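You operate a simulated robot arm through the tools that you are given. There is no shell and no other tool. Be economical: measure what you need, move in short steps, check, and stop when the job is done.

You run a simulated two-armed robot. Do the job below in one go: nothing can be reset, and whatever is moved stays where it is left.

TASK
Move the cola can from its cup holder to the tray and wipe the stain off the console.
Fine: the pink cloth is in the console; put it back and shut the lid; the lime can stays on the side table. Set down upright: brown can. What is to be rubbed or washed off counts as gone when no trace of it is left.

Only the result counts: the job must be done as asked and must still hold three seconds after the hand-in. Knocking over, shifting, dropping, spilling or breaking anything else fails it. Lids that push on must go on centred and level and be pressed home; caps that screw on are set level and turned clockwise until they are tight. Flat cloth is picked up by pressing the open fingertips on it (5 to 10 N) and closing them slowly along it; thin cloth reads only 2 to 8 mm in the jaws.

THE ROBOT
Two 7-joint arms with two-finger parallel grippers on one trunk, on a base that drives. Base frame: it is fixed to the floor where the robot stands at the start and does not move with it; the origin is under the middle of the robot, x ahead of it, y to its left, z up; the surface under the hand at the start is at about z = 470. Readings come in mm, rad, newtons and seconds.
The left shoulder is at the start at [50, 177, 1024], the right one opposite. With the tool pointing down near the work surface each hand reaches from about 100 to 640 mm from the robot's upright axis, wherever it stands, measured 20 degrees to its own side. Places, roughly: cola stain on the console [500, 200, 500]; console lid [800, 200, 600]; green can [2250, 1500, 750]; inside of the black tray [600, -200, 500]; inside of the console [800, 200, 400]. Payload 3.43 kg a hand.
The TCP of each hand is the grasp point between the finger pads, 34 mm short of the fingertips. In the tool frame z runs along the fingers and y along their closing line. The gripper opens to 128 mm. The fingers are 24 mm wide and 12 mm thick; the gripper's body (48 by 130 mm) begins 96 mm behind the TCP.
Orientation is that of the tool frame in the base frame, as a unit quaternion [w, x, y, z]. With the fingers straight down and closing along the base's y, the tool's x points along the base's -x, its y along +y and its z along -z.

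THE INTERFACE
- The arms move only by the tool servo_tool. It takes "left_series", "right_series" or both (then of equal length, played together; a hand with none holds still); each is a list of rows, each a list of 7 numbers: the shift along the base's x, y, z in mm, then the turn, a rotation vector about the base's x, y, z in rad, then the gripper command, from -1 (fully open) to 1 (shut), values between in proportion. In form: [[x, y, z, wx, wy, wz, fingers], ...]. A call has 1 to 8 rows; each row shifts and turns the commanded pose from where the row before left it. Rows are played at 5 a second. More than 50 mm and 0.15 rad between two rows, or a gripper value outside its range, and nothing of the call is played. A pose out of reach is approached as far as the arm can. The call stops where the force on the tool passes 40 N (or 10 N more than at its start, if that is more) or the arm is blocked; 0.2 s more then pass. Each finger travels about 108 mm/s and halts on what it meets, pressing with about 43 N; the grip force reading is that of the motor and also rises with nothing between the fingers. The clock runs only during rows and for 0.2 s after the last one: add rows that do not move to give the fingers time. The reply holds the time, the measured pose of the TCP, the force on the tool along the base axes, the opening and the grip force, in the units named above and with some noise, with the torque about the TCP (base axes, N m) and any sound that the robot's microphone picked up, and new pictures: "views" is both (left out), scene, wrist or none (wrist: the cameras of the hands that moved).
- Cameras (640 x 400 px; columns grow to the right, rows downward): "scene" is now at [162.7, 4.1, 1211.1]; the picture's right is [0.04, -1.00, 0.00], its down [-0.34, -0.01, -0.94] and it looks along [0.94, 0.03, -0.34] (base axes); focal length 214 px, centre (320, 200). "left" rides on the left gripper at [76, 11, -160] in its tool frame; the picture's right is [-0.15, 0.99, 0.00], its down [-0.88, -0.13, -0.46] and it looks along [-0.45, -0.07, 0.89] (tool axes); focal length 234 px, centre (320, 200). "right" rides on the right gripper at [76, -11, -160] in its tool frame; the picture's right is [0.15, 0.99, 0.00], its down [-0.88, 0.13, -0.46] and it looks along [-0.45, 0.07, 0.89] (tool axes); focal length 234 px, centre (320, 200). There is no depth. A picture from a camera that has moved, and an enlarged one, comes with that camera's place and axes in the base frame and with its lens.
- move_column(by): slides the trunk up (or, below 0, down) by that many mm; the arms and the scene camera ride with it, the base frame stays. It gives what a move gives, with no picture.
- steer(legs): drives the robot by 1 to 6 legs, each [ahead, turn to the left] in mm and rad, along the robot's own axes; the way and the turn of a leg run together, so that a leg with both is an arc; at most 1500 mm and 3.142 rad a leg. The arms and the cameras ride along, it lands a little off, and it stops where it bumps. It gives what a move gives, and a new picture of the scene camera.
- turn_head(pan, tilt): turns the head with the scene camera to pan (to the left, within 1.396 rad either way) and tilt (down, from -0.506 to 1.204), counted from straight ahead of the robot. It gives what a move gives, and a new picture of the scene camera.
- enlarge(camera, box): a new picture of the part [left, top, right, bottom] of that camera's present view, enlarged. The clock stands still meanwhile.
- sign_off(): hands the job in; it is judged then, once.

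Work in short steps. Places have to be worked out from the pictures, the camera data and where the tool is seen: move nearer, look again, correct. Check each grasp and each placing, and mend what went wrong. You have 120 turns and 260 pictures in all, those below and enlarged ones among them. Open the grippers and draw the arms clear of the work before you hand the job in, unless the task says otherwise; then end with one line.

The tools are called by a JSON object that holds its "name" and its "arguments". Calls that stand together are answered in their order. servo_tool: Moves the arms, as the interface text tells. Its arguments: {"type":"object","properties":{"left_series":{"type":"array","items":{"type":"array","items":{"type":"number"}}},"right_series":{"type":"array","items":{"type":"array","items":{"type":"number"}}},"views":{"type":"string","enum":["both","scene","wrist","none"]}},"required":[]} The other tools are called the same way: move_column (by) slides the trunk up or down; steer (legs) drives the base; turn_head (pan, tilt) turns the head that bears the scene camera; enlarge (camera, box) takes an enlarged picture of a part of a camera's view; sign_off () hands the job in.

At the start:

```text
time_s: 0.0
left_eef_pos: [437.5, 375.5, 1113.0]
left_tool_rot: [0.0, -0.001, 1.0, -0.001]
left_contact_force: [-0.1, 0.0, -0.1]
left_torque: [-0.03, 0.01, 0.01]
left_grip_width: 128.0
left_grip_force: 0.1
right_eef_pos: [436.3, -60.1, 1186.4]
right_tool_rot: [0.001, 0.0, 1.0, 0.0]
right_contact_force: [-0.1, 0.8, 0.5]
right_torque: [-0.03, 0.0, 0.0]
right_grip_width: 128.0
right_grip_force: 0.2
trunk travel left (down, up): [-196.0, 205.0]
robot x, y, heading: [3.1, -0.9, -0.002]
head pan, tilt: [0.037, 0.351]
```

scene: 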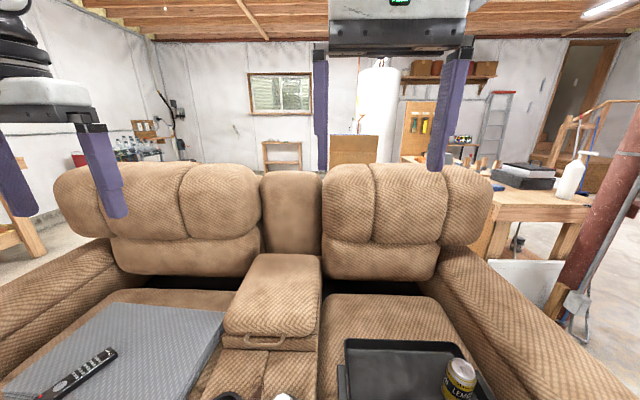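
right: 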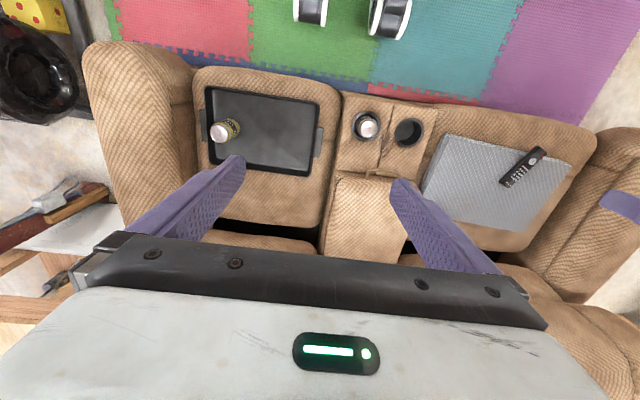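
left: 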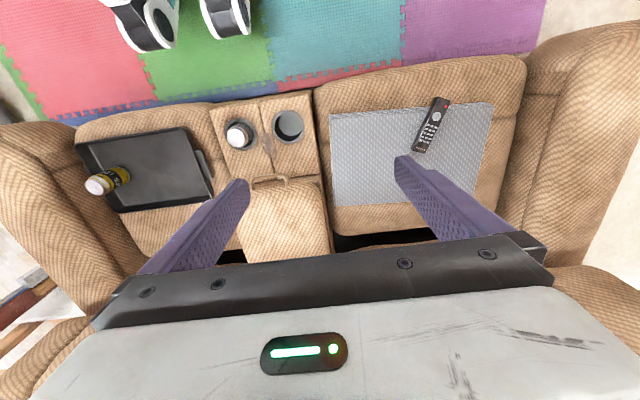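

I see the sofa, console with two cup holders and tray with a lemon can. I tilt the head down to view the console closely.

{"name": "turn_head", "arguments": {"pan": 0.2, "tilt": 0.9}}

{"name": "enlarge", "arguments": {"camera": "left", "box": [200, 80, 340, 190]}}

```text
time_s: 1.0
left_eef_pos: [438.2, 376.7, 1113.5]
left_tool_rot: [0.0, -0.002, 1.0, 0.0]
left_contact_force: [0.5, -0.4, 0.1]
left_torque: [-0.02, -0.01, 0.02]
left_grip_width: 128.2
left_grip_force: 0.1
right_eef_pos: [435.8, -60.7, 1185.7]
right_tool_rot: [0.0, 0.0, 1.0, 0.001]
right_contact_force: [0.4, -0.7, 0.2]
right_torque: [0.01, -0.01, 0.01]
right_grip_width: 128.1
right_grip_force: 0.0
trunk travel left (down, up): [-196.0, 205.0]
robot x, y, heading: [0.2, 0.0, 0.004]
head pan, tilt: [0.201, 0.901]
camera scene: at [143.6, 15.7, 1163.5], right [0.2, -0.98, 0.0], down [-0.77, -0.16, -0.62], along [0.61, 0.12, -0.78], focal length 214 px, centre (320, 200)
```

scene: 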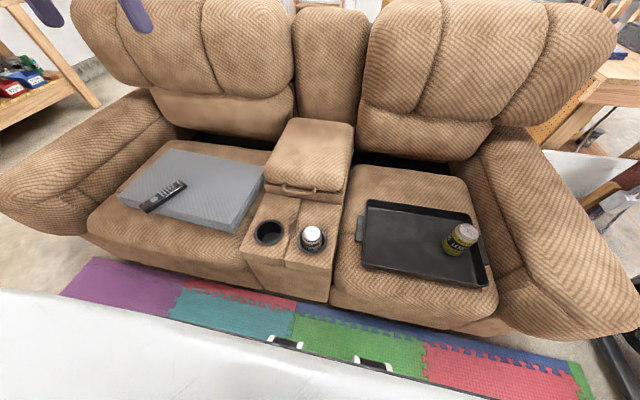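

```text
3.64 times, centred on (270, 135) of left
camera zoom: at [361.9, 386.9, 1272.8], right [0.15, 0.99, 0.0], down [0.88, -0.13, 0.46], along [0.45, -0.07, -0.89], focal length 852 px, centre (502, 436)
```

zoom: 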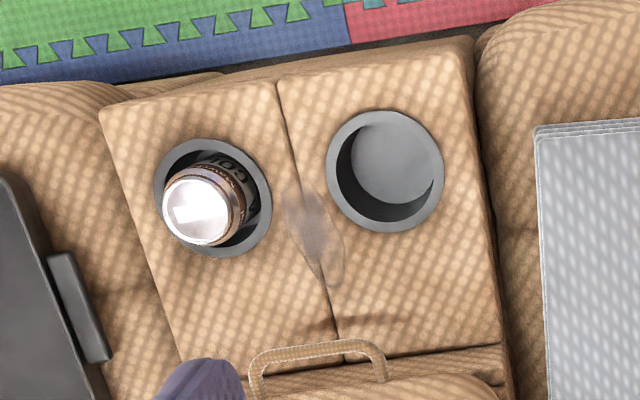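

The cola can stands in the right-hand cup holder, top at about [480,108,540]; the stain lies between the holders. I bring the right hand down over the can.

{"name": "servo_tool", "arguments": {"right_series": [[5, 20, -44, 0, 0, 0, -1], [5, 20, -44, 0, 0, 0, -1], [5, 20, -44, 0, 0, 0, -1], [5, 20, -44, 0, 0, 0, -1], [5, 20, -44, 0, 0, 0, -1], [5, 20, -44, 0, 0, 0, -1], [5, 20, -44, 0, 0, 0, -1], [5, 20, -44, 0, 0, 0, -1]], "views": "wrist"}}

{"name": "enlarge", "arguments": {"camera": "scene", "box": [230, 110, 390, 280]}}

```text
time_s: 2.8
left_eef_pos: [437.3, 376.0, 1112.5]
left_tool_rot: [0.0, -0.001, 1.0, 0.0]
left_contact_force: [0.1, -0.6, 0.0]
left_torque: [0.01, 0.03, -0.01]
left_grip_width: 128.1
left_grip_force: 0.0
right_eef_pos: [475.9, 100.6, 835.3]
right_tool_rot: [0.0, 0.0, 1.0, 0.001]
right_contact_force: [0.6, -0.7, -0.3]
right_torque: [0.04, -0.01, 0.0]
right_grip_width: 128.3
right_grip_force: 0.1
trunk travel left (down, up): [-196.0, 205.0]
robot x, y, heading: [-0.7, -1.2, -0.006]
head pan, tilt: [0.201, 0.901]
camera right: at [399.0, 88.3, 994.6], right [-0.15, 0.99, 0.0], down [0.88, 0.13, 0.46], along [0.45, 0.07, -0.89], focal length 234 px, centre (320, 200)
```

right: 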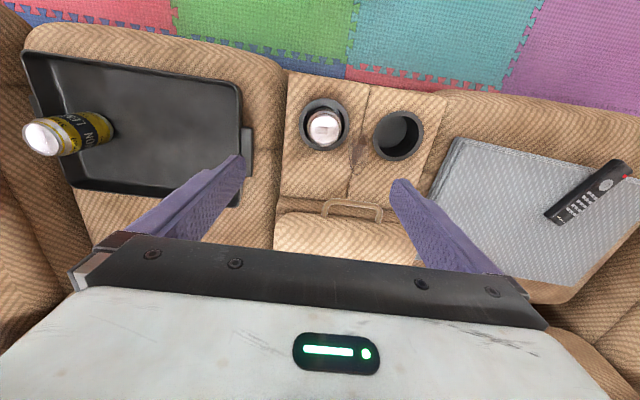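

```text
2.35 times, centred on (310, 195) of scene
camera zoom: at [143.7, 16.0, 1163.5], right [0.2, -0.98, 0.0], down [-0.77, -0.16, -0.62], along [0.61, 0.12, -0.78], focal length 505 px, centre (344, 212)
```

zoom: 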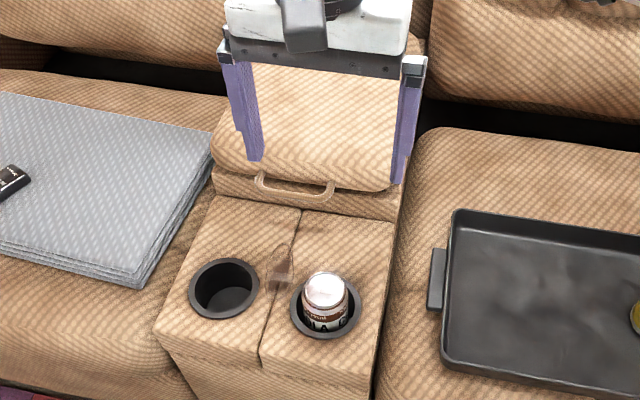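

Triangulating both views: can top ≈ [466,107,575], rim of the holder z≈530. I descend to z≈660 for a closer check.

{"name": "servo_tool", "arguments": {"right_series": [[-3, 2, -45, 0, 0, 0, -1], [-3, 2, -45, 0, 0, 0, -1], [-2, 2, -45, 0, 0, 0, -1], [0, 0, -40, 0, 0, 0, -1]], "views": "both"}}

```text
time_s: 3.8
left_eef_pos: [437.5, 376.0, 1112.9]
left_tool_rot: [0.0, 0.0, 1.0, 0.0]
left_contact_force: [0.0, 0.2, -0.1]
left_torque: [0.04, 0.03, 0.01]
left_grip_width: 128.0
left_grip_force: 0.1
right_eef_pos: [468.1, 106.4, 659.3]
right_tool_rot: [0.001, 0.0, 1.0, 0.0]
right_contact_force: [0.1, -0.7, -0.4]
right_torque: [0.01, 0.0, -0.02]
right_grip_width: 128.1
right_grip_force: 0.0
trunk travel left (down, up): [-196.0, 205.0]
robot x, y, heading: [-1.9, 0.4, 0.001]
head pan, tilt: [0.201, 0.901]
camera scene: at [143.7, 15.8, 1163.5], right [0.2, -0.98, 0.0], down [-0.77, -0.16, -0.62], along [0.61, 0.12, -0.78], focal length 214 px, centre (320, 200)
camera right: at [392.5, 94.3, 819.3], right [-0.15, 0.99, 0.0], down [0.88, 0.13, 0.46], along [0.45, 0.07, -0.89], focal length 234 px, centre (320, 200)
```

scene: 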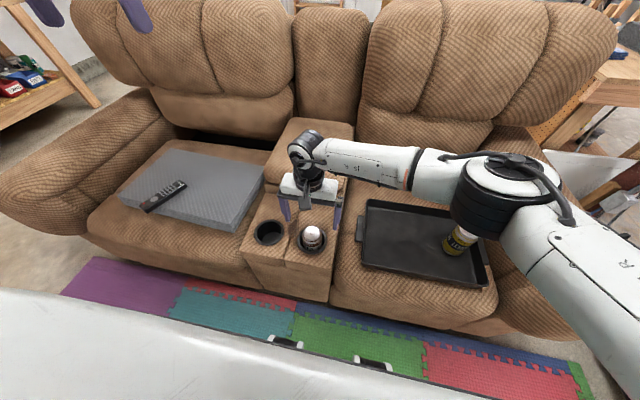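
right: 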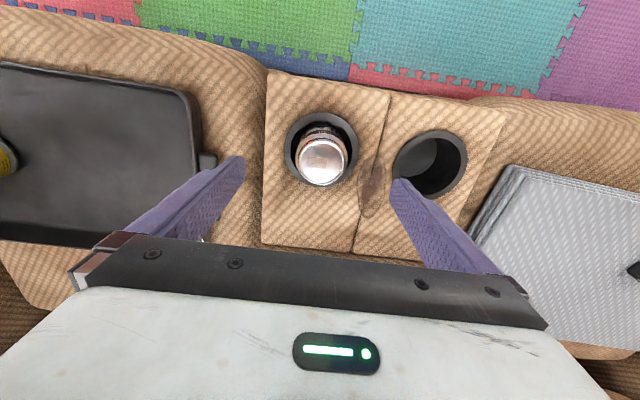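

Can top now triangulates to about [466,110,570]. I lower to z≈572 with the fingers straddling it.

{"name": "servo_tool", "arguments": {"right_series": [[-1, 3, -45, 0, 0, 0, -1], [0, 0, -42, 0, 0, 0, -1]], "views": "both"}}

{"name": "enlarge", "arguments": {"camera": "scene", "box": [240, 150, 380, 270]}}

```text
time_s: 4.4
left_eef_pos: [437.2, 377.0, 1111.8]
left_tool_rot: [0.001, -0.001, 1.0, 0.0]
left_contact_force: [0.5, 0.1, -0.8]
left_torque: [0.02, 0.0, -0.01]
left_grip_width: 128.2
left_grip_force: 0.1
right_eef_pos: [469.3, 109.6, 571.4]
right_tool_rot: [0.001, 0.001, 1.0, 0.001]
right_contact_force: [-0.2, 0.9, -0.1]
right_torque: [-0.01, -0.01, 0.03]
right_grip_width: 127.8
right_grip_force: 0.0
trunk travel left (down, up): [-196.0, 205.0]
robot x, y, heading: [-1.5, -2.6, -0.001]
head pan, tilt: [0.201, 0.901]
camera scene: at [143.7, 15.9, 1163.5], right [0.2, -0.98, 0.0], down [-0.77, -0.16, -0.62], along [0.61, 0.12, -0.78], focal length 214 px, centre (320, 200)
camera right: at [392.5, 97.4, 730.0], right [-0.15, 0.99, 0.0], down [0.88, 0.13, 0.46], along [0.45, 0.07, -0.89], focal length 234 px, centre (320, 200)
```

scene: 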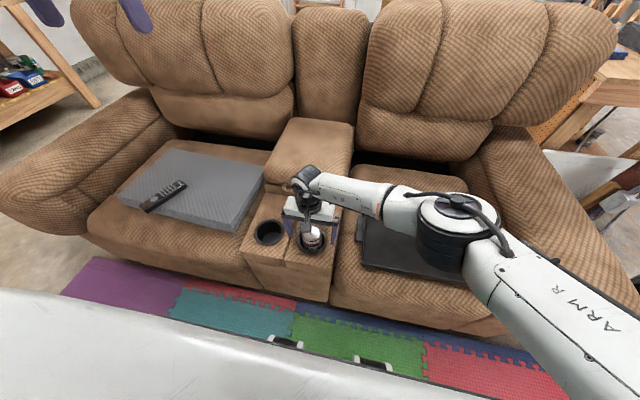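
right: 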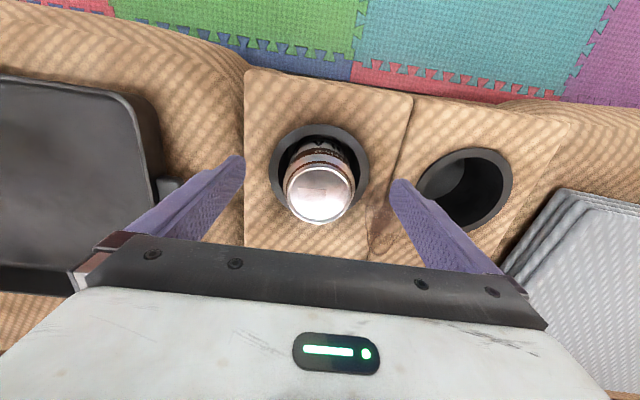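

```text
3.33 times, centred on (310, 210) of scene
camera zoom: at [143.7, 15.9, 1163.5], right [0.2, -0.98, 0.0], down [-0.77, -0.16, -0.62], along [0.61, 0.12, -0.78], focal length 715 px, centre (353, 167)
```

zoom: 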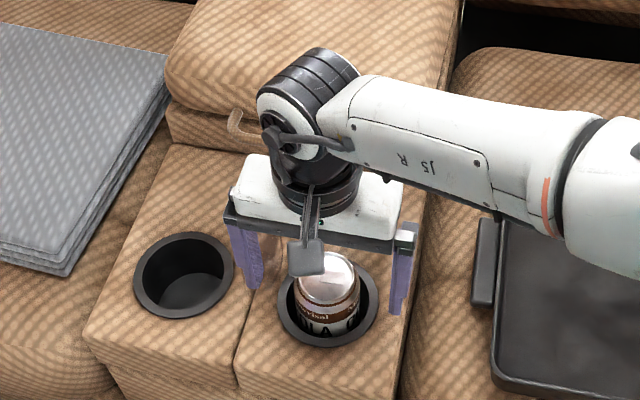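

Fingertips straddle the can evenly, TCP level with the can's top. I lower a touch and close gradually.

{"name": "servo_tool", "arguments": {"right_series": [[-2, 0, -6, 0, 0, 0, -0.6], [0, 0, 0, 0, 0, 0, -0.3], [0, 0, 0, 0, 0, 0, 0.0], [0, 0, 0, 0, 0, 0, 0.2], [0, 0, 0, 0, 0, 0, 0.5], [0, 0, 0, 0, 0, 0, 0.5]], "views": "wrist"}}

```text
time_s: 5.8
left_eef_pos: [437.7, 375.6, 1113.0]
left_tool_rot: [0.0, -0.001, 1.0, 0.0]
left_contact_force: [-0.2, -0.7, 0.1]
left_torque: [0.02, -0.04, 0.02]
left_grip_width: 128.2
left_grip_force: 0.1
right_eef_pos: [465.8, 111.0, 565.4]
right_tool_rot: [0.002, -0.001, 1.0, 0.001]
right_contact_force: [0.0, 1.1, -0.2]
right_torque: [0.16, -0.12, 0.06]
right_grip_width: 64.4
right_grip_force: 42.9
trunk travel left (down, up): [-196.0, 205.0]
robot x, y, heading: [-0.7, 1.2, -0.001]
head pan, tilt: [0.201, 0.901]
camera right: at [389.6, 98.0, 724.6], right [-0.15, 0.99, 0.0], down [0.88, 0.13, 0.46], along [0.45, 0.07, -0.89], focal length 234 px, centre (320, 200)
```

right: 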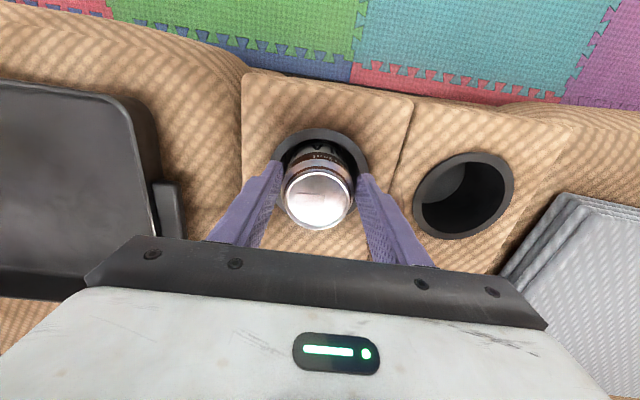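

Gripped at 64 mm. Lift straight up.

{"name": "servo_tool", "arguments": {"right_series": [[0, 0, 20, 0, 0, 0, 0.5], [0, 0, 40, 0, 0, 0, 0.5], [0, 0, 40, 0, 0, 0, 0.5], [0, 0, 40, 0, 0, 0, 0.5], [0, 0, 40, 0, 0, 0, 0.5]], "views": "both"}}

```text
time_s: 7.0
left_eef_pos: [438.3, 376.7, 1113.2]
left_tool_rot: [0.0, -0.001, 1.0, 0.0]
left_contact_force: [-0.1, -0.8, -0.8]
left_torque: [-0.02, -0.03, 0.02]
left_grip_width: 128.0
left_grip_force: 0.0
right_eef_pos: [466.4, 107.7, 746.2]
right_tool_rot: [0.001, -0.001, 1.0, 0.001]
right_contact_force: [0.0, -0.1, -2.5]
right_torque: [-0.02, 0.06, 0.01]
right_grip_width: 64.5
right_grip_force: 42.8
trunk travel left (down, up): [-196.0, 205.0]
robot x, y, heading: [1.0, 0.8, 0.004]
head pan, tilt: [0.201, 0.901]
camera scene: at [143.7, 15.8, 1163.4], right [0.2, -0.98, 0.0], down [-0.77, -0.16, -0.62], along [0.61, 0.12, -0.78], focal length 214 px, centre (320, 200)
camera right: at [390.2, 95.2, 905.4], right [-0.15, 0.99, 0.0], down [0.88, 0.13, 0.46], along [0.45, 0.07, -0.89], focal length 234 px, centre (320, 200)
```

scene: 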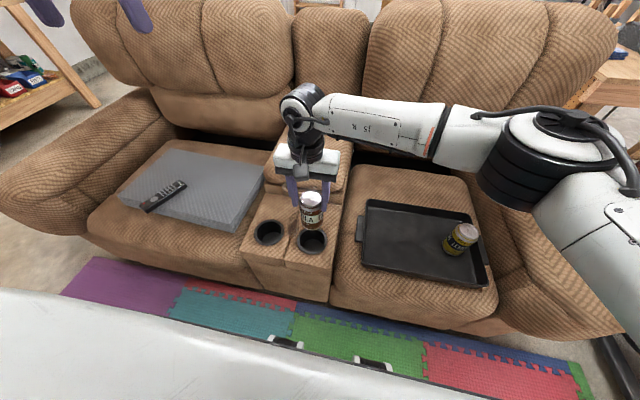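
right: 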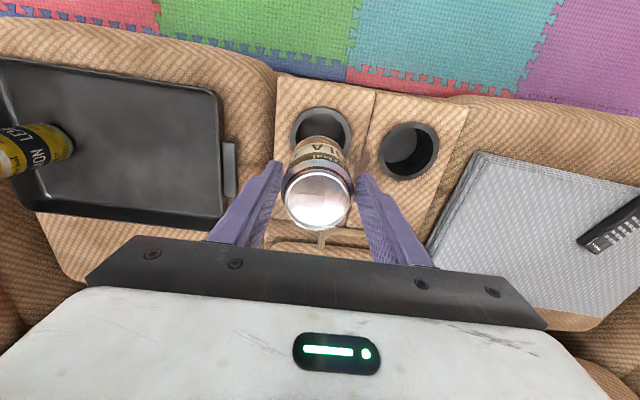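

Cola can is clear. I carry it sideways over the left-middle part of the tray.

{"name": "servo_tool", "arguments": {"right_series": [[9, -43, 0, 0, 0, 0, 0.5], [9, -43, 0, 0, 0, 0, 0.5], [9, -43, 0, 0, 0, 0, 0.5], [9, -43, 0, 0, 0, 0, 0.5], [9, -43, 0, 0, 0, 0, 0.5], [9, -43, 0, 0, 0, 0, 0.5], [9, -40, 0, 0, 0, 0, 0.5]], "views": "both"}}

```text
time_s: 8.6
left_eef_pos: [437.3, 374.8, 1113.0]
left_tool_rot: [0.0, -0.001, 1.0, 0.0]
left_contact_force: [0.3, -0.1, 0.0]
left_torque: [0.0, -0.01, 0.02]
left_grip_width: 128.1
left_grip_force: 0.0
right_eef_pos: [526.4, -190.5, 745.9]
right_tool_rot: [-0.001, 0.001, 1.0, 0.0]
right_contact_force: [-0.9, -0.7, -2.6]
right_torque: [0.02, 0.06, 0.0]
right_grip_width: 64.0
right_grip_force: 42.9
trunk travel left (down, up): [-196.0, 205.0]
robot x, y, heading: [0.2, -0.1, 0.001]
head pan, tilt: [0.201, 0.901]
camera scene: at [143.9, 15.3, 1163.4], right [0.2, -0.98, 0.0], down [-0.77, -0.16, -0.62], along [0.61, 0.12, -0.78], focal length 214 px, centre (320, 200)
camera right: at [451.0, -202.6, 905.8], right [-0.15, 0.99, 0.0], down [0.88, 0.13, 0.46], along [0.45, 0.07, -0.89], focal length 234 px, centre (320, 200)
```

scene: 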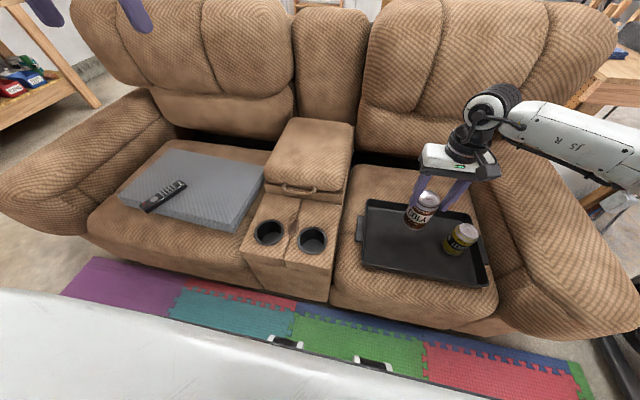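
right: 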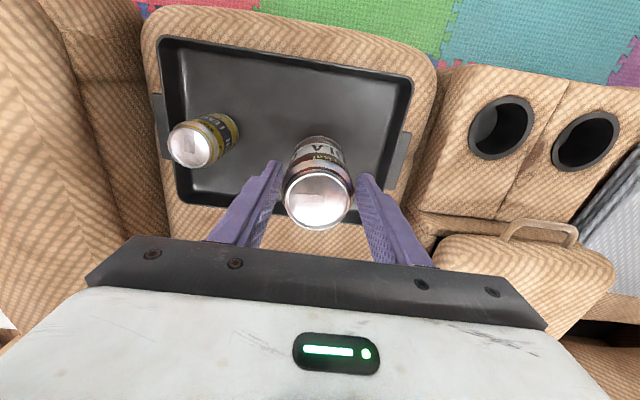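

Over free tray space, ~160 mm from the lemon can. I lower toward the tray floor, expecting contact near TCP z≈580–590.

{"name": "servo_tool", "arguments": {"right_series": [[0, 0, -40, 0, 0, 0, 0.5], [0, 0, -40, 0, 0, 0, 0.5], [0, 0, -35, 0, 0, 0, 0.5], [0, 0, -15, 0, 0, 0, 0.5]], "views": "both"}}

{"name": "enlarge", "arguments": {"camera": "scene", "box": [340, 150, 500, 300]}}

```text
time_s: 9.6
left_eef_pos: [437.6, 375.7, 1111.5]
left_tool_rot: [0.0, -0.001, 1.0, 0.0]
left_contact_force: [-0.2, 0.1, 0.5]
left_torque: [-0.04, 0.0, -0.01]
left_grip_width: 128.2
left_grip_force: 0.1
right_eef_pos: [526.6, -189.5, 613.6]
right_tool_rot: [0.001, 0.001, 1.0, 0.0]
right_contact_force: [-0.8, -0.7, -3.2]
right_torque: [0.0, 0.06, 0.0]
right_grip_width: 64.5
right_grip_force: 43.4
trunk travel left (down, up): [-196.0, 205.0]
robot x, y, heading: [-1.1, 0.3, 0.003]
head pan, tilt: [0.201, 0.901]
camera scene: at [143.9, 15.6, 1163.4], right [0.2, -0.98, 0.0], down [-0.77, -0.16, -0.62], along [0.61, 0.12, -0.78], focal length 214 px, centre (320, 200)
camera right: at [451.7, -201.0, 773.7], right [-0.15, 0.99, 0.0], down [0.88, 0.13, 0.46], along [0.45, 0.07, -0.89], focal length 234 px, centre (320, 200)
```

scene: 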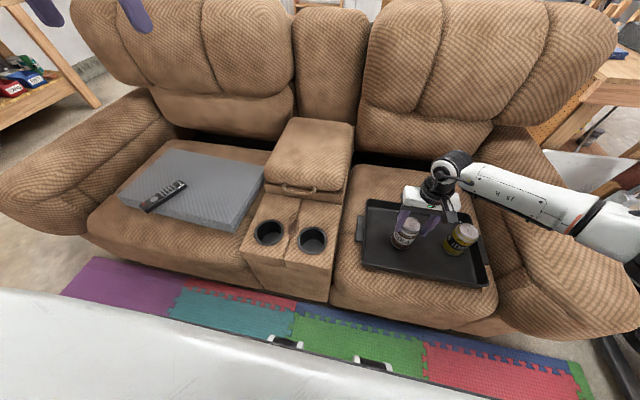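
right: 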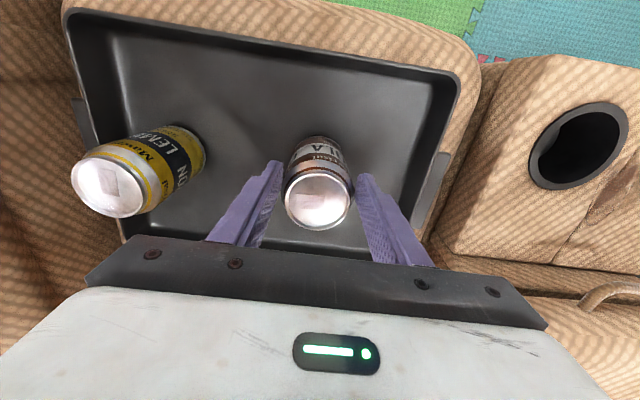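

```text
2.67 times, centred on (420, 225) of scene
camera zoom: at [143.9, 15.6, 1163.4], right [0.2, -0.98, 0.0], down [-0.77, -0.16, -0.62], along [0.61, 0.12, -0.78], focal length 572 px, centre (53, 133)
```

zoom: 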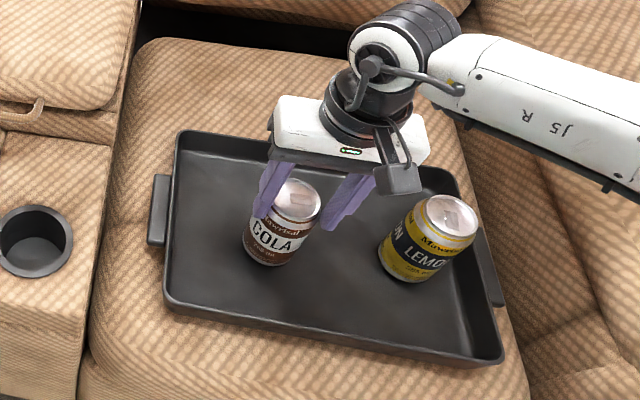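

Still airborne, a little above the tray. I step down in small amounts watching for contact.

{"name": "servo_tool", "arguments": {"right_series": [[0, 0, -6, 0, 0, 0, 0.5], [0, 0, -5, 0, 0, 0, 0.5], [0, 0, -4, 0, 0, 0, 0.5]], "views": "wrist"}}

```text
time_s: 10.4
left_eef_pos: [435.6, 377.5, 1114.6]
left_tool_rot: [0.002, -0.001, 1.0, 0.0]
left_contact_force: [-0.1, -0.3, -0.5]
left_torque: [0.0, 0.01, -0.01]
left_grip_width: 128.0
left_grip_force: 0.0
right_eef_pos: [528.7, -189.1, 603.8]
right_tool_rot: [0.004, 0.0, 1.0, 0.002]
right_contact_force: [-7.4, -0.6, 27.6]
right_torque: [-0.1, -0.21, 0.02]
right_grip_width: 63.9
right_grip_force: 42.7
trunk travel left (down, up): [-196.0, 205.0]
robot x, y, heading: [-1.7, -2.5, 0.0]
head pan, tilt: [0.201, 0.901]
camera right: at [451.4, -200.5, 761.9], right [-0.15, 0.99, 0.0], down [0.88, 0.13, 0.46], along [0.46, 0.07, -0.89], focal length 234 px, centre (320, 200)
```

right: 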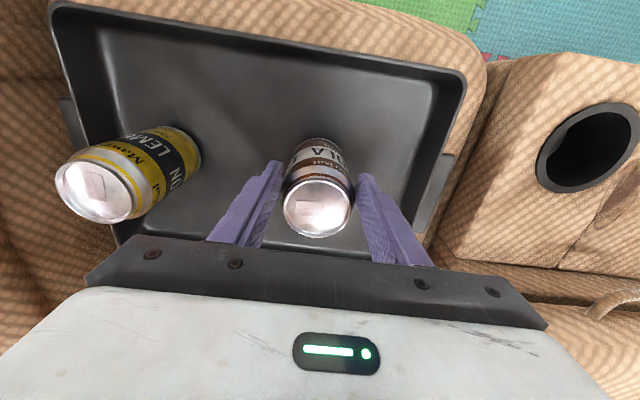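

Contact reached (27 N). I relieve the pressure, then open and rise.

{"name": "servo_tool", "arguments": {"right_series": [[0, 0, 4, 0, 0, 0, 0.5], [0, 0, 0, 0, 0, 0, -0.2], [0, 0, 0, 0, 0, 0, -0.6], [0, 0, 0, 0, 0, 0, -0.9], [0, 0, 0, 0, 0, 0, -0.9]], "views": "wrist"}}

```text
time_s: 11.6
left_eef_pos: [437.4, 376.2, 1113.1]
left_tool_rot: [0.0, -0.001, 1.0, 0.001]
left_contact_force: [0.3, 0.0, -0.4]
left_torque: [0.0, -0.01, 0.01]
left_grip_width: 128.3
left_grip_force: 0.0
right_eef_pos: [527.6, -189.8, 603.2]
right_tool_rot: [0.001, 0.0, 1.0, 0.001]
right_contact_force: [0.4, -0.3, -0.5]
right_torque: [-0.01, -0.02, -0.05]
right_grip_width: 121.8
right_grip_force: 0.0
trunk travel left (down, up): [-196.0, 205.0]
robot x, y, heading: [0.6, 1.7, -0.003]
head pan, tilt: [0.201, 0.901]
camera right: at [451.9, -201.2, 763.0], right [-0.15, 0.99, 0.0], down [0.88, 0.13, 0.46], along [0.45, 0.07, -0.89], focal length 234 px, centre (320, 200)
```

right: 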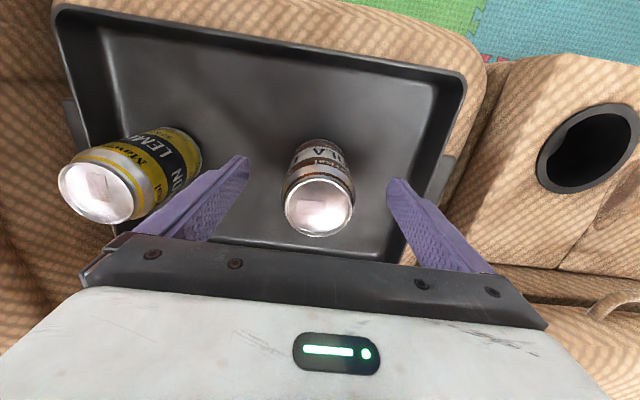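

The can stands upright in the tray. I raise the right hand away and re-aim the head at the console lid.

{"name": "servo_tool", "arguments": {"right_series": [[0, 0, 40, 0, 0, 0, -1], [0, 0, 40, 0, 0, 0, -1], [0, 0, 40, 0, 0, 0, -1], [0, 0, 40, 0, 0, 0, -1], [-30, -35, 10, 0, 0, 0, -1], [-30, -35, 10, 0, 0, 0, -1], [-30, -35, 10, 0, 0, 0, -1]], "views": "none"}}

{"name": "turn_head", "arguments": {"pan": 0.25, "tilt": 0.7}}

{"name": "enlarge", "arguments": {"camera": "scene", "box": [240, 130, 400, 290]}}

```text
time_s: 13.2
left_eef_pos: [437.4, 375.8, 1113.6]
left_tool_rot: [0.0, 0.0, 1.0, 0.0]
left_contact_force: [0.0, 0.2, 0.2]
left_torque: [0.01, -0.03, 0.02]
left_grip_width: 128.3
left_grip_force: 0.0
right_eef_pos: [438.7, -294.5, 794.7]
right_tool_rot: [0.001, 0.0, 1.0, 0.001]
right_contact_force: [-0.2, 0.2, 0.3]
right_torque: [-0.03, -0.02, -0.01]
right_grip_width: 128.1
right_grip_force: 0.1
trunk travel left (down, up): [-196.0, 205.0]
robot x, y, heading: [3.2, 0.8, -0.003]
head pan, tilt: [0.201, 0.901]
```

```text
time_s: 13.9
left_eef_pos: [437.8, 374.4, 1111.9]
left_tool_rot: [0.001, -0.001, 1.0, 0.0]
left_contact_force: [0.2, 0.4, -0.4]
left_torque: [-0.02, 0.03, -0.02]
left_grip_width: 128.3
left_grip_force: 0.0
right_eef_pos: [439.2, -294.2, 792.0]
right_tool_rot: [0.001, 0.0, 1.0, 0.0]
right_contact_force: [-0.3, 0.4, 0.2]
right_torque: [0.0, 0.01, 0.0]
right_grip_width: 127.8
right_grip_force: 0.1
trunk travel left (down, up): [-196.0, 205.0]
robot x, y, heading: [0.1, -0.1, -0.003]
head pan, tilt: [0.25, 0.7]
camera scene: at [151.9, 21.7, 1179.6], right [0.25, -0.97, 0.0], down [-0.62, -0.16, -0.76], along [0.74, 0.19, -0.64], focal length 214 px, centre (320, 200)
```

scene: 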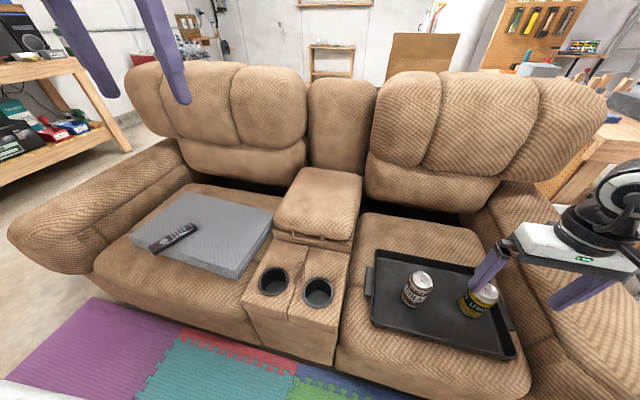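

```text
2.50 times, centred on (320, 210) of scene
camera zoom: at [151.9, 21.7, 1179.6], right [0.25, -0.97, 0.0], down [-0.62, -0.16, -0.76], along [0.74, 0.19, -0.64], focal length 536 px, centre (320, 175)
```

zoom: 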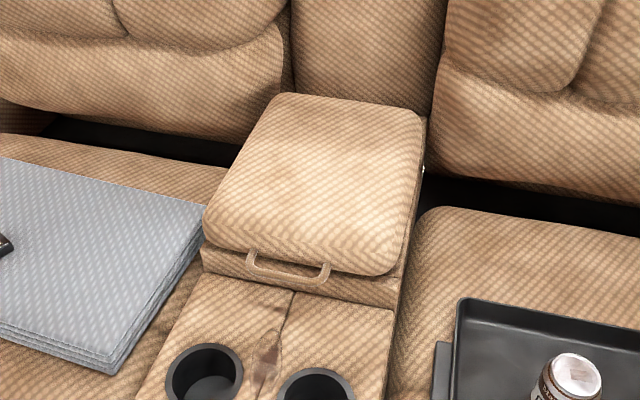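

The lid's handle crossbar triangulates near [600,187,606]; the console interior is beyond reach from here, so I check the gap between base and sofa before driving forward.

{"name": "turn_head", "arguments": {"pan": 0, "tilt": 1.2}}

```text
time_s: 14.8
left_eef_pos: [437.6, 375.6, 1112.8]
left_tool_rot: [-0.001, 0.0, 1.0, 0.0]
left_contact_force: [-0.5, -0.4, 0.1]
left_torque: [0.0, -0.01, 0.01]
left_grip_width: 127.9
left_grip_force: 0.0
right_eef_pos: [438.1, -293.1, 794.6]
right_tool_rot: [0.001, 0.0, 1.0, 0.001]
right_contact_force: [0.6, 0.7, 0.7]
right_torque: [0.0, -0.01, 0.0]
right_grip_width: 127.8
right_grip_force: 0.0
trunk travel left (down, up): [-196.0, 205.0]
robot x, y, heading: [-1.9, -0.8, -0.001]
head pan, tilt: [0.0, 1.201]
camera scene: at [125.6, 0.7, 1143.7], right [0.0, -1.0, 0.0], down [-0.93, 0.0, -0.36], along [0.36, 0.0, -0.93], focal length 214 px, centre (320, 200)
```

scene: 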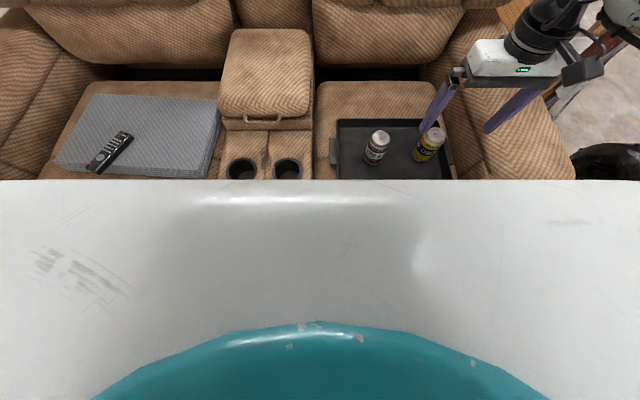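

From the first wrist view the base front is near x≈150–205 and the sofa front near x≈335, so I drive 90 mm ahead and look again.

{"name": "steer", "arguments": {"legs": [[90, 0]]}}

{"name": "enlarge", "arguments": {"camera": "left", "box": [0, 0, 640, 400]}}

```text
time_s: 15.9
left_eef_pos: [528.5, 376.7, 1112.5]
left_tool_rot: [0.0, 0.0, 1.0, 0.001]
left_contact_force: [0.3, -0.5, -1.2]
left_torque: [0.01, 0.03, 0.0]
left_grip_width: 127.7
left_grip_force: 0.1
right_eef_pos: [528.4, -293.2, 792.9]
right_tool_rot: [0.001, 0.001, 1.0, 0.001]
right_contact_force: [0.2, 0.0, -0.4]
right_torque: [-0.02, 0.02, -0.01]
right_grip_width: 128.0
right_grip_force: 0.1
trunk travel left (down, up): [-196.0, 205.0]
robot x, y, heading: [92.7, -4.1, -0.0]
head pan, tilt: [0.0, 1.201]
camera scene: at [215.3, 0.5, 1143.6], right [0.0, -1.0, 0.0], down [-0.93, 0.0, -0.36], along [0.36, 0.0, -0.93], focal length 214 px, centre (320, 200)
```

scene: 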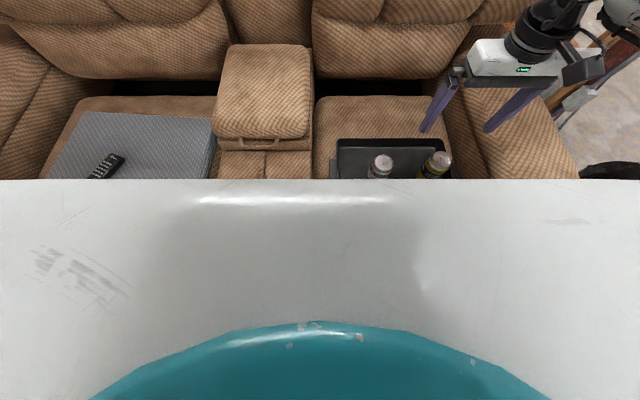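

```text
1.00 times, centred on (320, 200) of left (not enlarged: the box is as wide or as high as the picture)
camera zoom: at [452.3, 386.4, 1272.6], right [0.15, 0.99, 0.0], down [0.88, -0.13, 0.46], along [0.45, -0.07, -0.89], focal length 234 px, centre (320, 200)
```

zoom: 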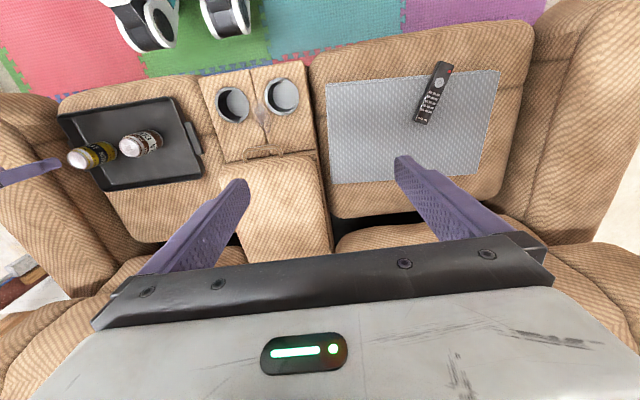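

Wheel fronts are now around x≈230 and the sofa front around x≈375; another 60 mm is safe. Then I aim the head at the lid.

{"name": "steer", "arguments": {"legs": [[60, 0]]}}

{"name": "turn_head", "arguments": {"pan": 0.3, "tilt": 0.85}}

```text
time_s: 16.7
left_eef_pos: [529.7, 375.8, 1113.0]
left_tool_rot: [0.0, 0.001, 1.0, 0.002]
left_contact_force: [-0.4, 0.5, -0.1]
left_torque: [0.01, 0.0, 0.0]
left_grip_width: 127.8
left_grip_force: 0.1
right_eef_pos: [529.1, -294.3, 793.8]
right_tool_rot: [0.001, 0.002, 1.0, 0.001]
right_contact_force: [0.6, 0.1, 0.7]
right_torque: [0.0, -0.01, -0.01]
right_grip_width: 127.8
right_grip_force: 0.1
trunk travel left (down, up): [-196.0, 205.0]
robot x, y, heading: [85.2, 1.5, 0.002]
head pan, tilt: [0.0, 1.201]
stopped in leg 1: the robot was blocked; the commanded pose is now the measured one
camera scene: at [216.5, 0.5, 1143.7], right [0.0, -1.0, 0.0], down [-0.93, 0.0, -0.36], along [0.36, 0.0, -0.93], focal length 214 px, centre (320, 200)
```

scene: 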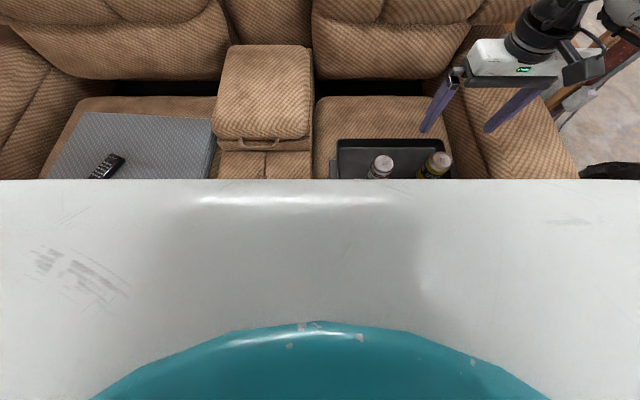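

```text
time_s: 17.5
left_eef_pos: [528.5, 376.0, 1112.9]
left_tool_rot: [0.0, 0.0, 1.0, 0.0]
left_contact_force: [-0.3, -0.6, 0.2]
left_torque: [0.0, -0.02, -0.01]
left_grip_width: 128.2
left_grip_force: 0.1
right_eef_pos: [530.3, -295.0, 794.2]
right_tool_rot: [0.001, 0.002, 1.0, 0.001]
right_contact_force: [-0.2, 0.0, 0.5]
right_torque: [0.04, -0.01, 0.01]
right_grip_width: 128.1
right_grip_force: 0.1
trunk travel left (down, up): [-196.0, 205.0]
robot x, y, heading: [90.6, -0.2, 0.001]
head pan, tilt: [0.3, 0.85]
camera scene: at [235.3, 23.5, 1167.3], right [0.29, -0.96, 0.0], down [-0.72, -0.22, -0.66], along [0.63, 0.19, -0.75], focal length 214 px, centre (320, 200)
```

scene: 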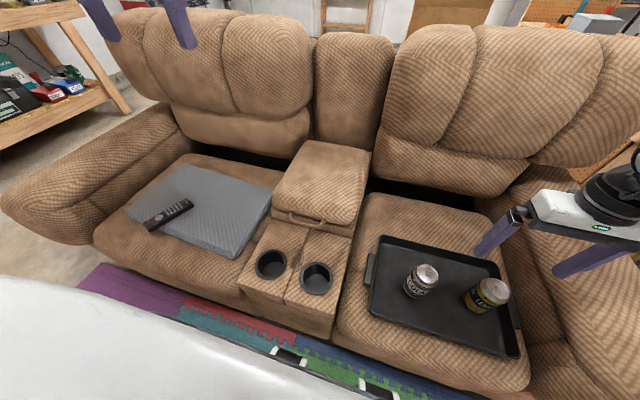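

The base bumped gently, so ~91 mm ahead is the limit. I bring the left hand down toward the lid handle, pitching the tool forward to look at the handle from the front.

{"name": "servo_tool", "arguments": {"left_series": [[-4, -20, -44, 0, -0.1, 0, 1], [-4, -20, -44, 0, -0.1, 0, 1], [-4, -20, -44, 0, -0.1, 0, 1], [-4, -20, -44, 0, -0.1, 0, 1], [-4, -20, -44, 0, -0.1, 0, 1], [-4, -20, -44, 0, -0.1, 0, 1], [-4, -20, -44, 0, -0.1, 0, 1], [-4, -20, -44, 0, -0.1, 0, 1]], "views": "both"}}

```text
time_s: 19.3
left_eef_pos: [512.1, 214.0, 755.9]
left_tool_rot: [0.39, 0.0, 0.921, -0.001]
left_contact_force: [0.1, 0.1, 0.2]
left_torque: [0.05, 0.01, -0.01]
left_grip_width: 0.1
left_grip_force: 33.2
left hand out of reach, approached as far as the arm can: row 7
right_eef_pos: [528.1, -294.3, 793.2]
right_tool_rot: [0.001, 0.001, 1.0, 0.001]
right_contact_force: [0.5, -0.1, 0.3]
right_torque: [-0.05, 0.0, -0.01]
right_grip_width: 127.8
right_grip_force: 0.0
trunk travel left (down, up): [-196.0, 205.0]
robot x, y, heading: [95.2, -2.0, 0.002]
head pan, tilt: [0.3, 0.85]
camera scene: at [235.4, 23.7, 1167.4], right [0.29, -0.96, 0.0], down [-0.72, -0.22, -0.66], along [0.63, 0.19, -0.75], focal length 214 px, centre (320, 200)
camera left: at [344.4, 225.0, 813.4], right [0.1, 0.99, 0.1], down [0.28, -0.13, 0.95], along [0.95, -0.07, -0.29], focal length 234 px, centre (320, 200)
```

scene: 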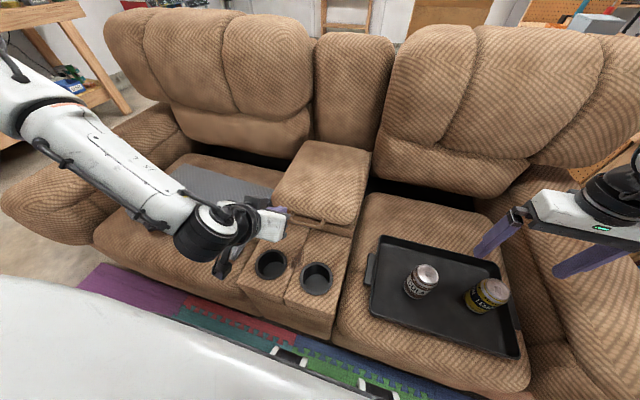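
left: 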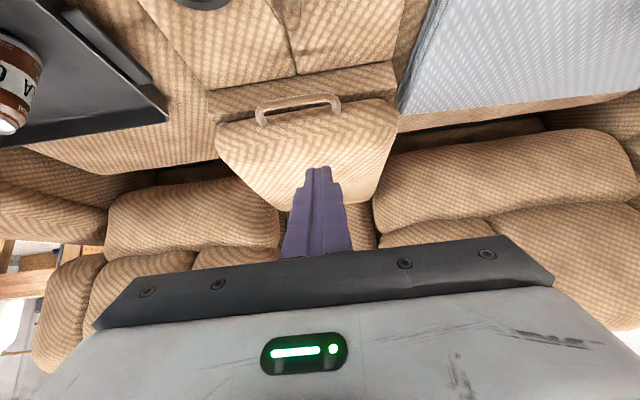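

The view is upside-down (picture top = down), showing the handle loop. I enlarge it.

{"name": "enlarge", "arguments": {"camera": "left", "box": [200, 30, 420, 200]}}

```text
2.35 times, centred on (310, 115) of left
camera zoom: at [344.4, 225.0, 813.4], right [0.1, 0.99, 0.1], down [0.28, -0.13, 0.95], along [0.95, -0.07, -0.29], focal length 551 px, centre (344, 400)
```

zoom: 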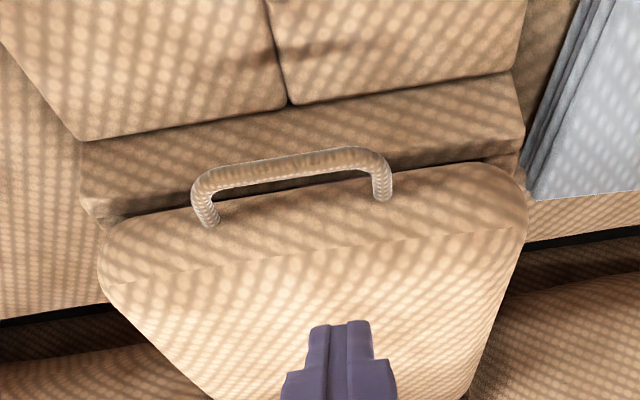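

The handle bar is about [596,192,596], ~92 mm wide, with the fascia ≈25 mm behind it. I'll hook it from below with closed fingertips: first approach in front and above the shelf.

{"name": "servo_tool", "arguments": {"left_series": [[2, -7, -45, 0, 0, 0, 1], [2, -7, -45, 0, 0, 0, 1], [4, -7, -45, 0, 0, 0, 1], [8, 0, -30, 0, 0, 0, 1], [8, 0, -10, 0, 0, 0, 1]], "views": "both"}}

{"name": "enlarge", "arguments": {"camera": "scene", "box": [220, 130, 400, 300]}}

```text
time_s: 20.5
left_eef_pos: [544.9, 258.1, 684.8]
left_tool_rot: [0.389, 0.0, 0.921, 0.0]
left_contact_force: [0.5, 0.3, -0.6]
left_torque: [-0.02, 0.01, -0.04]
left_grip_width: 0.0
left_grip_force: 33.1
left hand out of reach, approached as far as the arm can: row 1, 2, 3, 4, 5
right_eef_pos: [529.7, -293.8, 794.3]
right_tool_rot: [0.001, 0.002, 1.0, 0.001]
right_contact_force: [-0.2, 0.0, 1.3]
right_torque: [-0.01, 0.02, -0.03]
right_grip_width: 127.8
right_grip_force: 0.1
trunk travel left (down, up): [-196.0, 205.0]
robot x, y, heading: [92.5, 2.1, 0.001]
head pan, tilt: [0.3, 0.85]
camera scene: at [235.4, 23.6, 1167.4], right [0.29, -0.96, 0.0], down [-0.72, -0.22, -0.66], along [0.63, 0.19, -0.75], focal length 214 px, centre (320, 200)
camera left: at [378.4, 268.8, 742.9], right [0.1, 0.99, 0.1], down [0.29, -0.13, 0.95], along [0.95, -0.07, -0.3], focal length 234 px, centre (320, 200)
```

scene: 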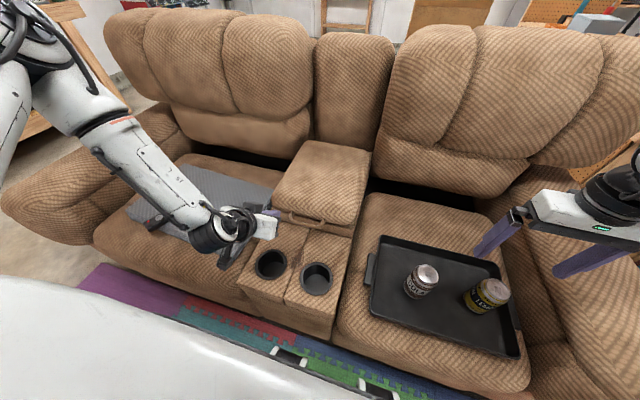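
left: 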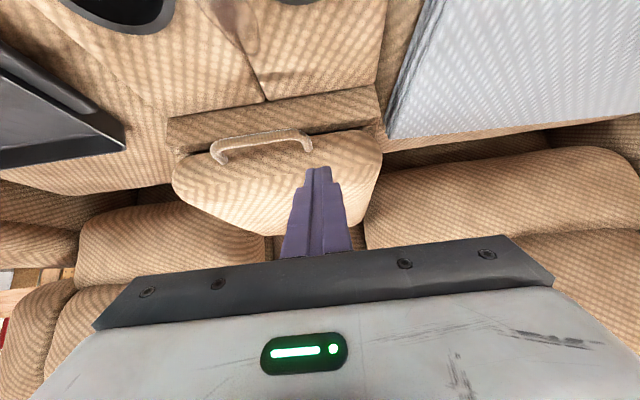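

```text
2.35 times, centred on (310, 215) of scene
camera zoom: at [235.4, 23.6, 1167.4], right [0.29, -0.96, 0.0], down [-0.72, -0.22, -0.66], along [0.63, 0.19, -0.75], focal length 505 px, centre (344, 165)
```

zoom: 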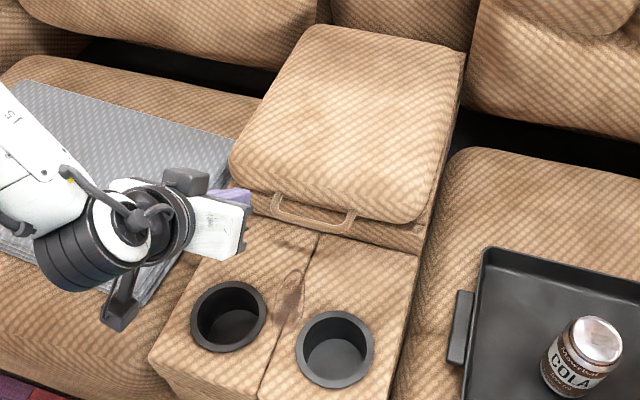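

The wrist hits a joint limit at this straight-forward pitch. I yaw the tool to point forward-right, which suits the forearm better, and see where it lands.

{"name": "servo_tool", "arguments": {"left_series": [[-4, 5, 10, 0, 0, -0.15, 1], [-4, 5, 10, 0, 0, -0.15, 1], [-4, 5, 10, 0, 0, -0.15, 1], [0, 0, 10, 0, 0, -0.15, 1], [0, 0, 0, 0, 0, -0.15, 1]], "views": "both"}}

```text
time_s: 21.7
left_eef_pos: [532.9, 271.5, 724.7]
left_tool_rot: [0.363, 0.339, 0.856, -0.143]
left_contact_force: [0.4, -0.3, 0.0]
left_torque: [-0.01, -0.02, 0.03]
left_grip_width: 0.1
left_grip_force: 32.4
right_eef_pos: [530.0, -295.3, 794.0]
right_tool_rot: [0.001, 0.001, 1.0, 0.001]
right_contact_force: [-0.2, 0.1, 1.2]
right_torque: [0.01, 0.01, 0.0]
right_grip_width: 128.2
right_grip_force: 0.1
trunk travel left (down, up): [-196.0, 205.0]
robot x, y, heading: [94.7, -3.7, -0.0]
head pan, tilt: [0.3, 0.85]
camera scene: at [235.4, 23.5, 1167.4], right [0.29, -0.96, 0.0], down [-0.72, -0.22, -0.66], along [0.63, 0.19, -0.75], focal length 214 px, centre (320, 200)
camera left: at [418.4, 394.6, 782.1], right [0.75, 0.65, 0.11], down [0.12, -0.29, 0.95], along [0.65, -0.7, -0.3], focal length 234 px, centre (320, 200)
```

scene: 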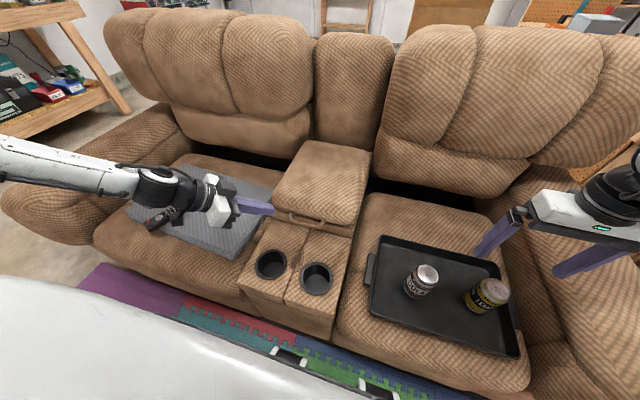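
left: 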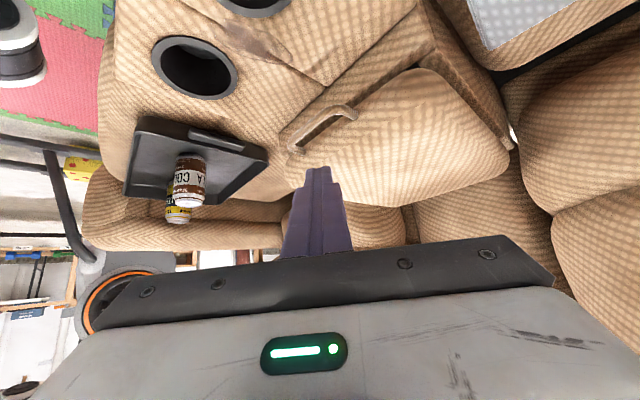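

Reachable now. I descend in front of the handle so the tip gets to about [575,205,548].

{"name": "servo_tool", "arguments": {"left_series": [[0, -16, -42, 0, 0, 0, 1], [0, -16, -42, 0, 0, 0, 1], [2, -17, -42, 0, 0, 0, 1], [10, 0, -20, 0, 0, 0, 1]], "views": "both"}}

{"name": "enlarge", "arguments": {"camera": "scene", "box": [220, 150, 380, 270]}}

{"name": "enlarge", "arguments": {"camera": "left", "box": [200, 40, 420, 240]}}

```text
time_s: 22.7
left_eef_pos: [538.2, 261.2, 669.4]
left_tool_rot: [0.361, 0.332, 0.862, -0.128]
left_contact_force: [0.9, -0.2, -0.6]
left_torque: [-0.02, 0.03, 0.03]
left_grip_width: 0.0
left_grip_force: 33.4
left hand out of reach, approached as far as the arm can: row 2, 3, 4
right_eef_pos: [528.1, -294.7, 792.4]
right_tool_rot: [0.001, 0.001, 1.0, 0.001]
right_contact_force: [-0.4, 0.9, 0.6]
right_torque: [-0.02, -0.01, -0.01]
right_grip_width: 128.2
right_grip_force: 0.1
trunk travel left (down, up): [-196.0, 205.0]
robot x, y, heading: [89.4, -2.9, -0.001]
head pan, tilt: [0.3, 0.85]
camera scene: at [235.4, 23.5, 1167.3], right [0.29, -0.96, 0.0], down [-0.72, -0.22, -0.66], along [0.63, 0.19, -0.75], focal length 214 px, centre (320, 200)
camera left: at [421.7, 379.0, 730.4], right [0.74, 0.66, 0.12], down [0.13, -0.31, 0.94], along [0.66, -0.68, -0.31], focal length 234 px, centre (320, 200)
```

scene: 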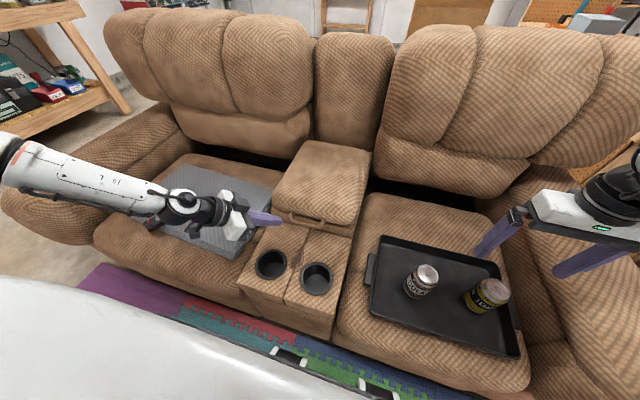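
left: 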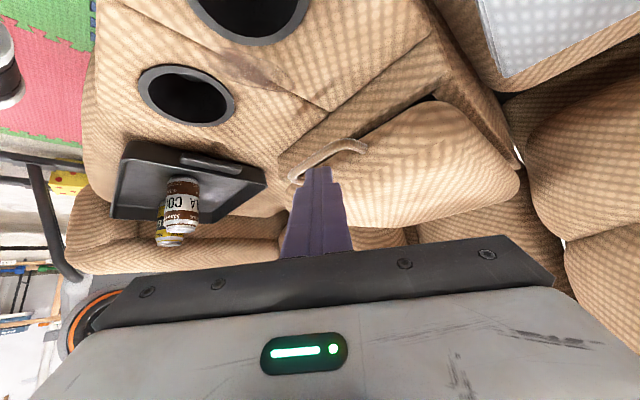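

```text
3.33 times, centred on (300, 210) of scene
camera zoom: at [235.4, 23.5, 1167.3], right [0.29, -0.96, 0.0], down [-0.72, -0.22, -0.66], along [0.63, 0.19, -0.75], focal length 715 px, centre (387, 167)
```

zoom: 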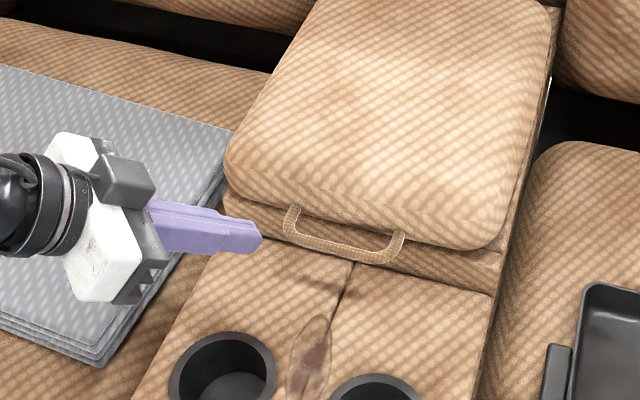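

```text
2.00 times, centred on (310, 140) of left
camera zoom: at [421.7, 379.0, 730.4], right [0.74, 0.66, 0.12], down [0.13, -0.31, 0.94], along [0.66, -0.68, -0.31], focal length 468 px, centre (340, 320)
```

zoom: 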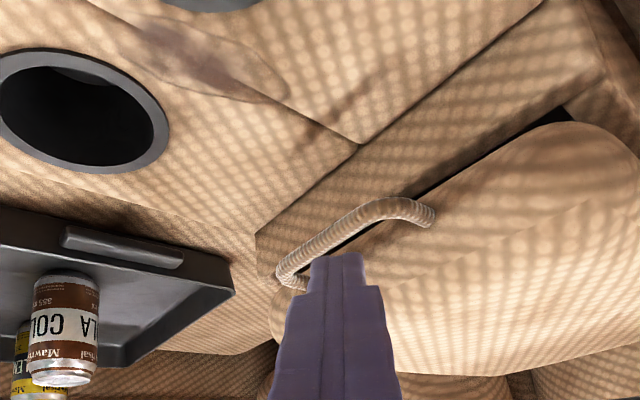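

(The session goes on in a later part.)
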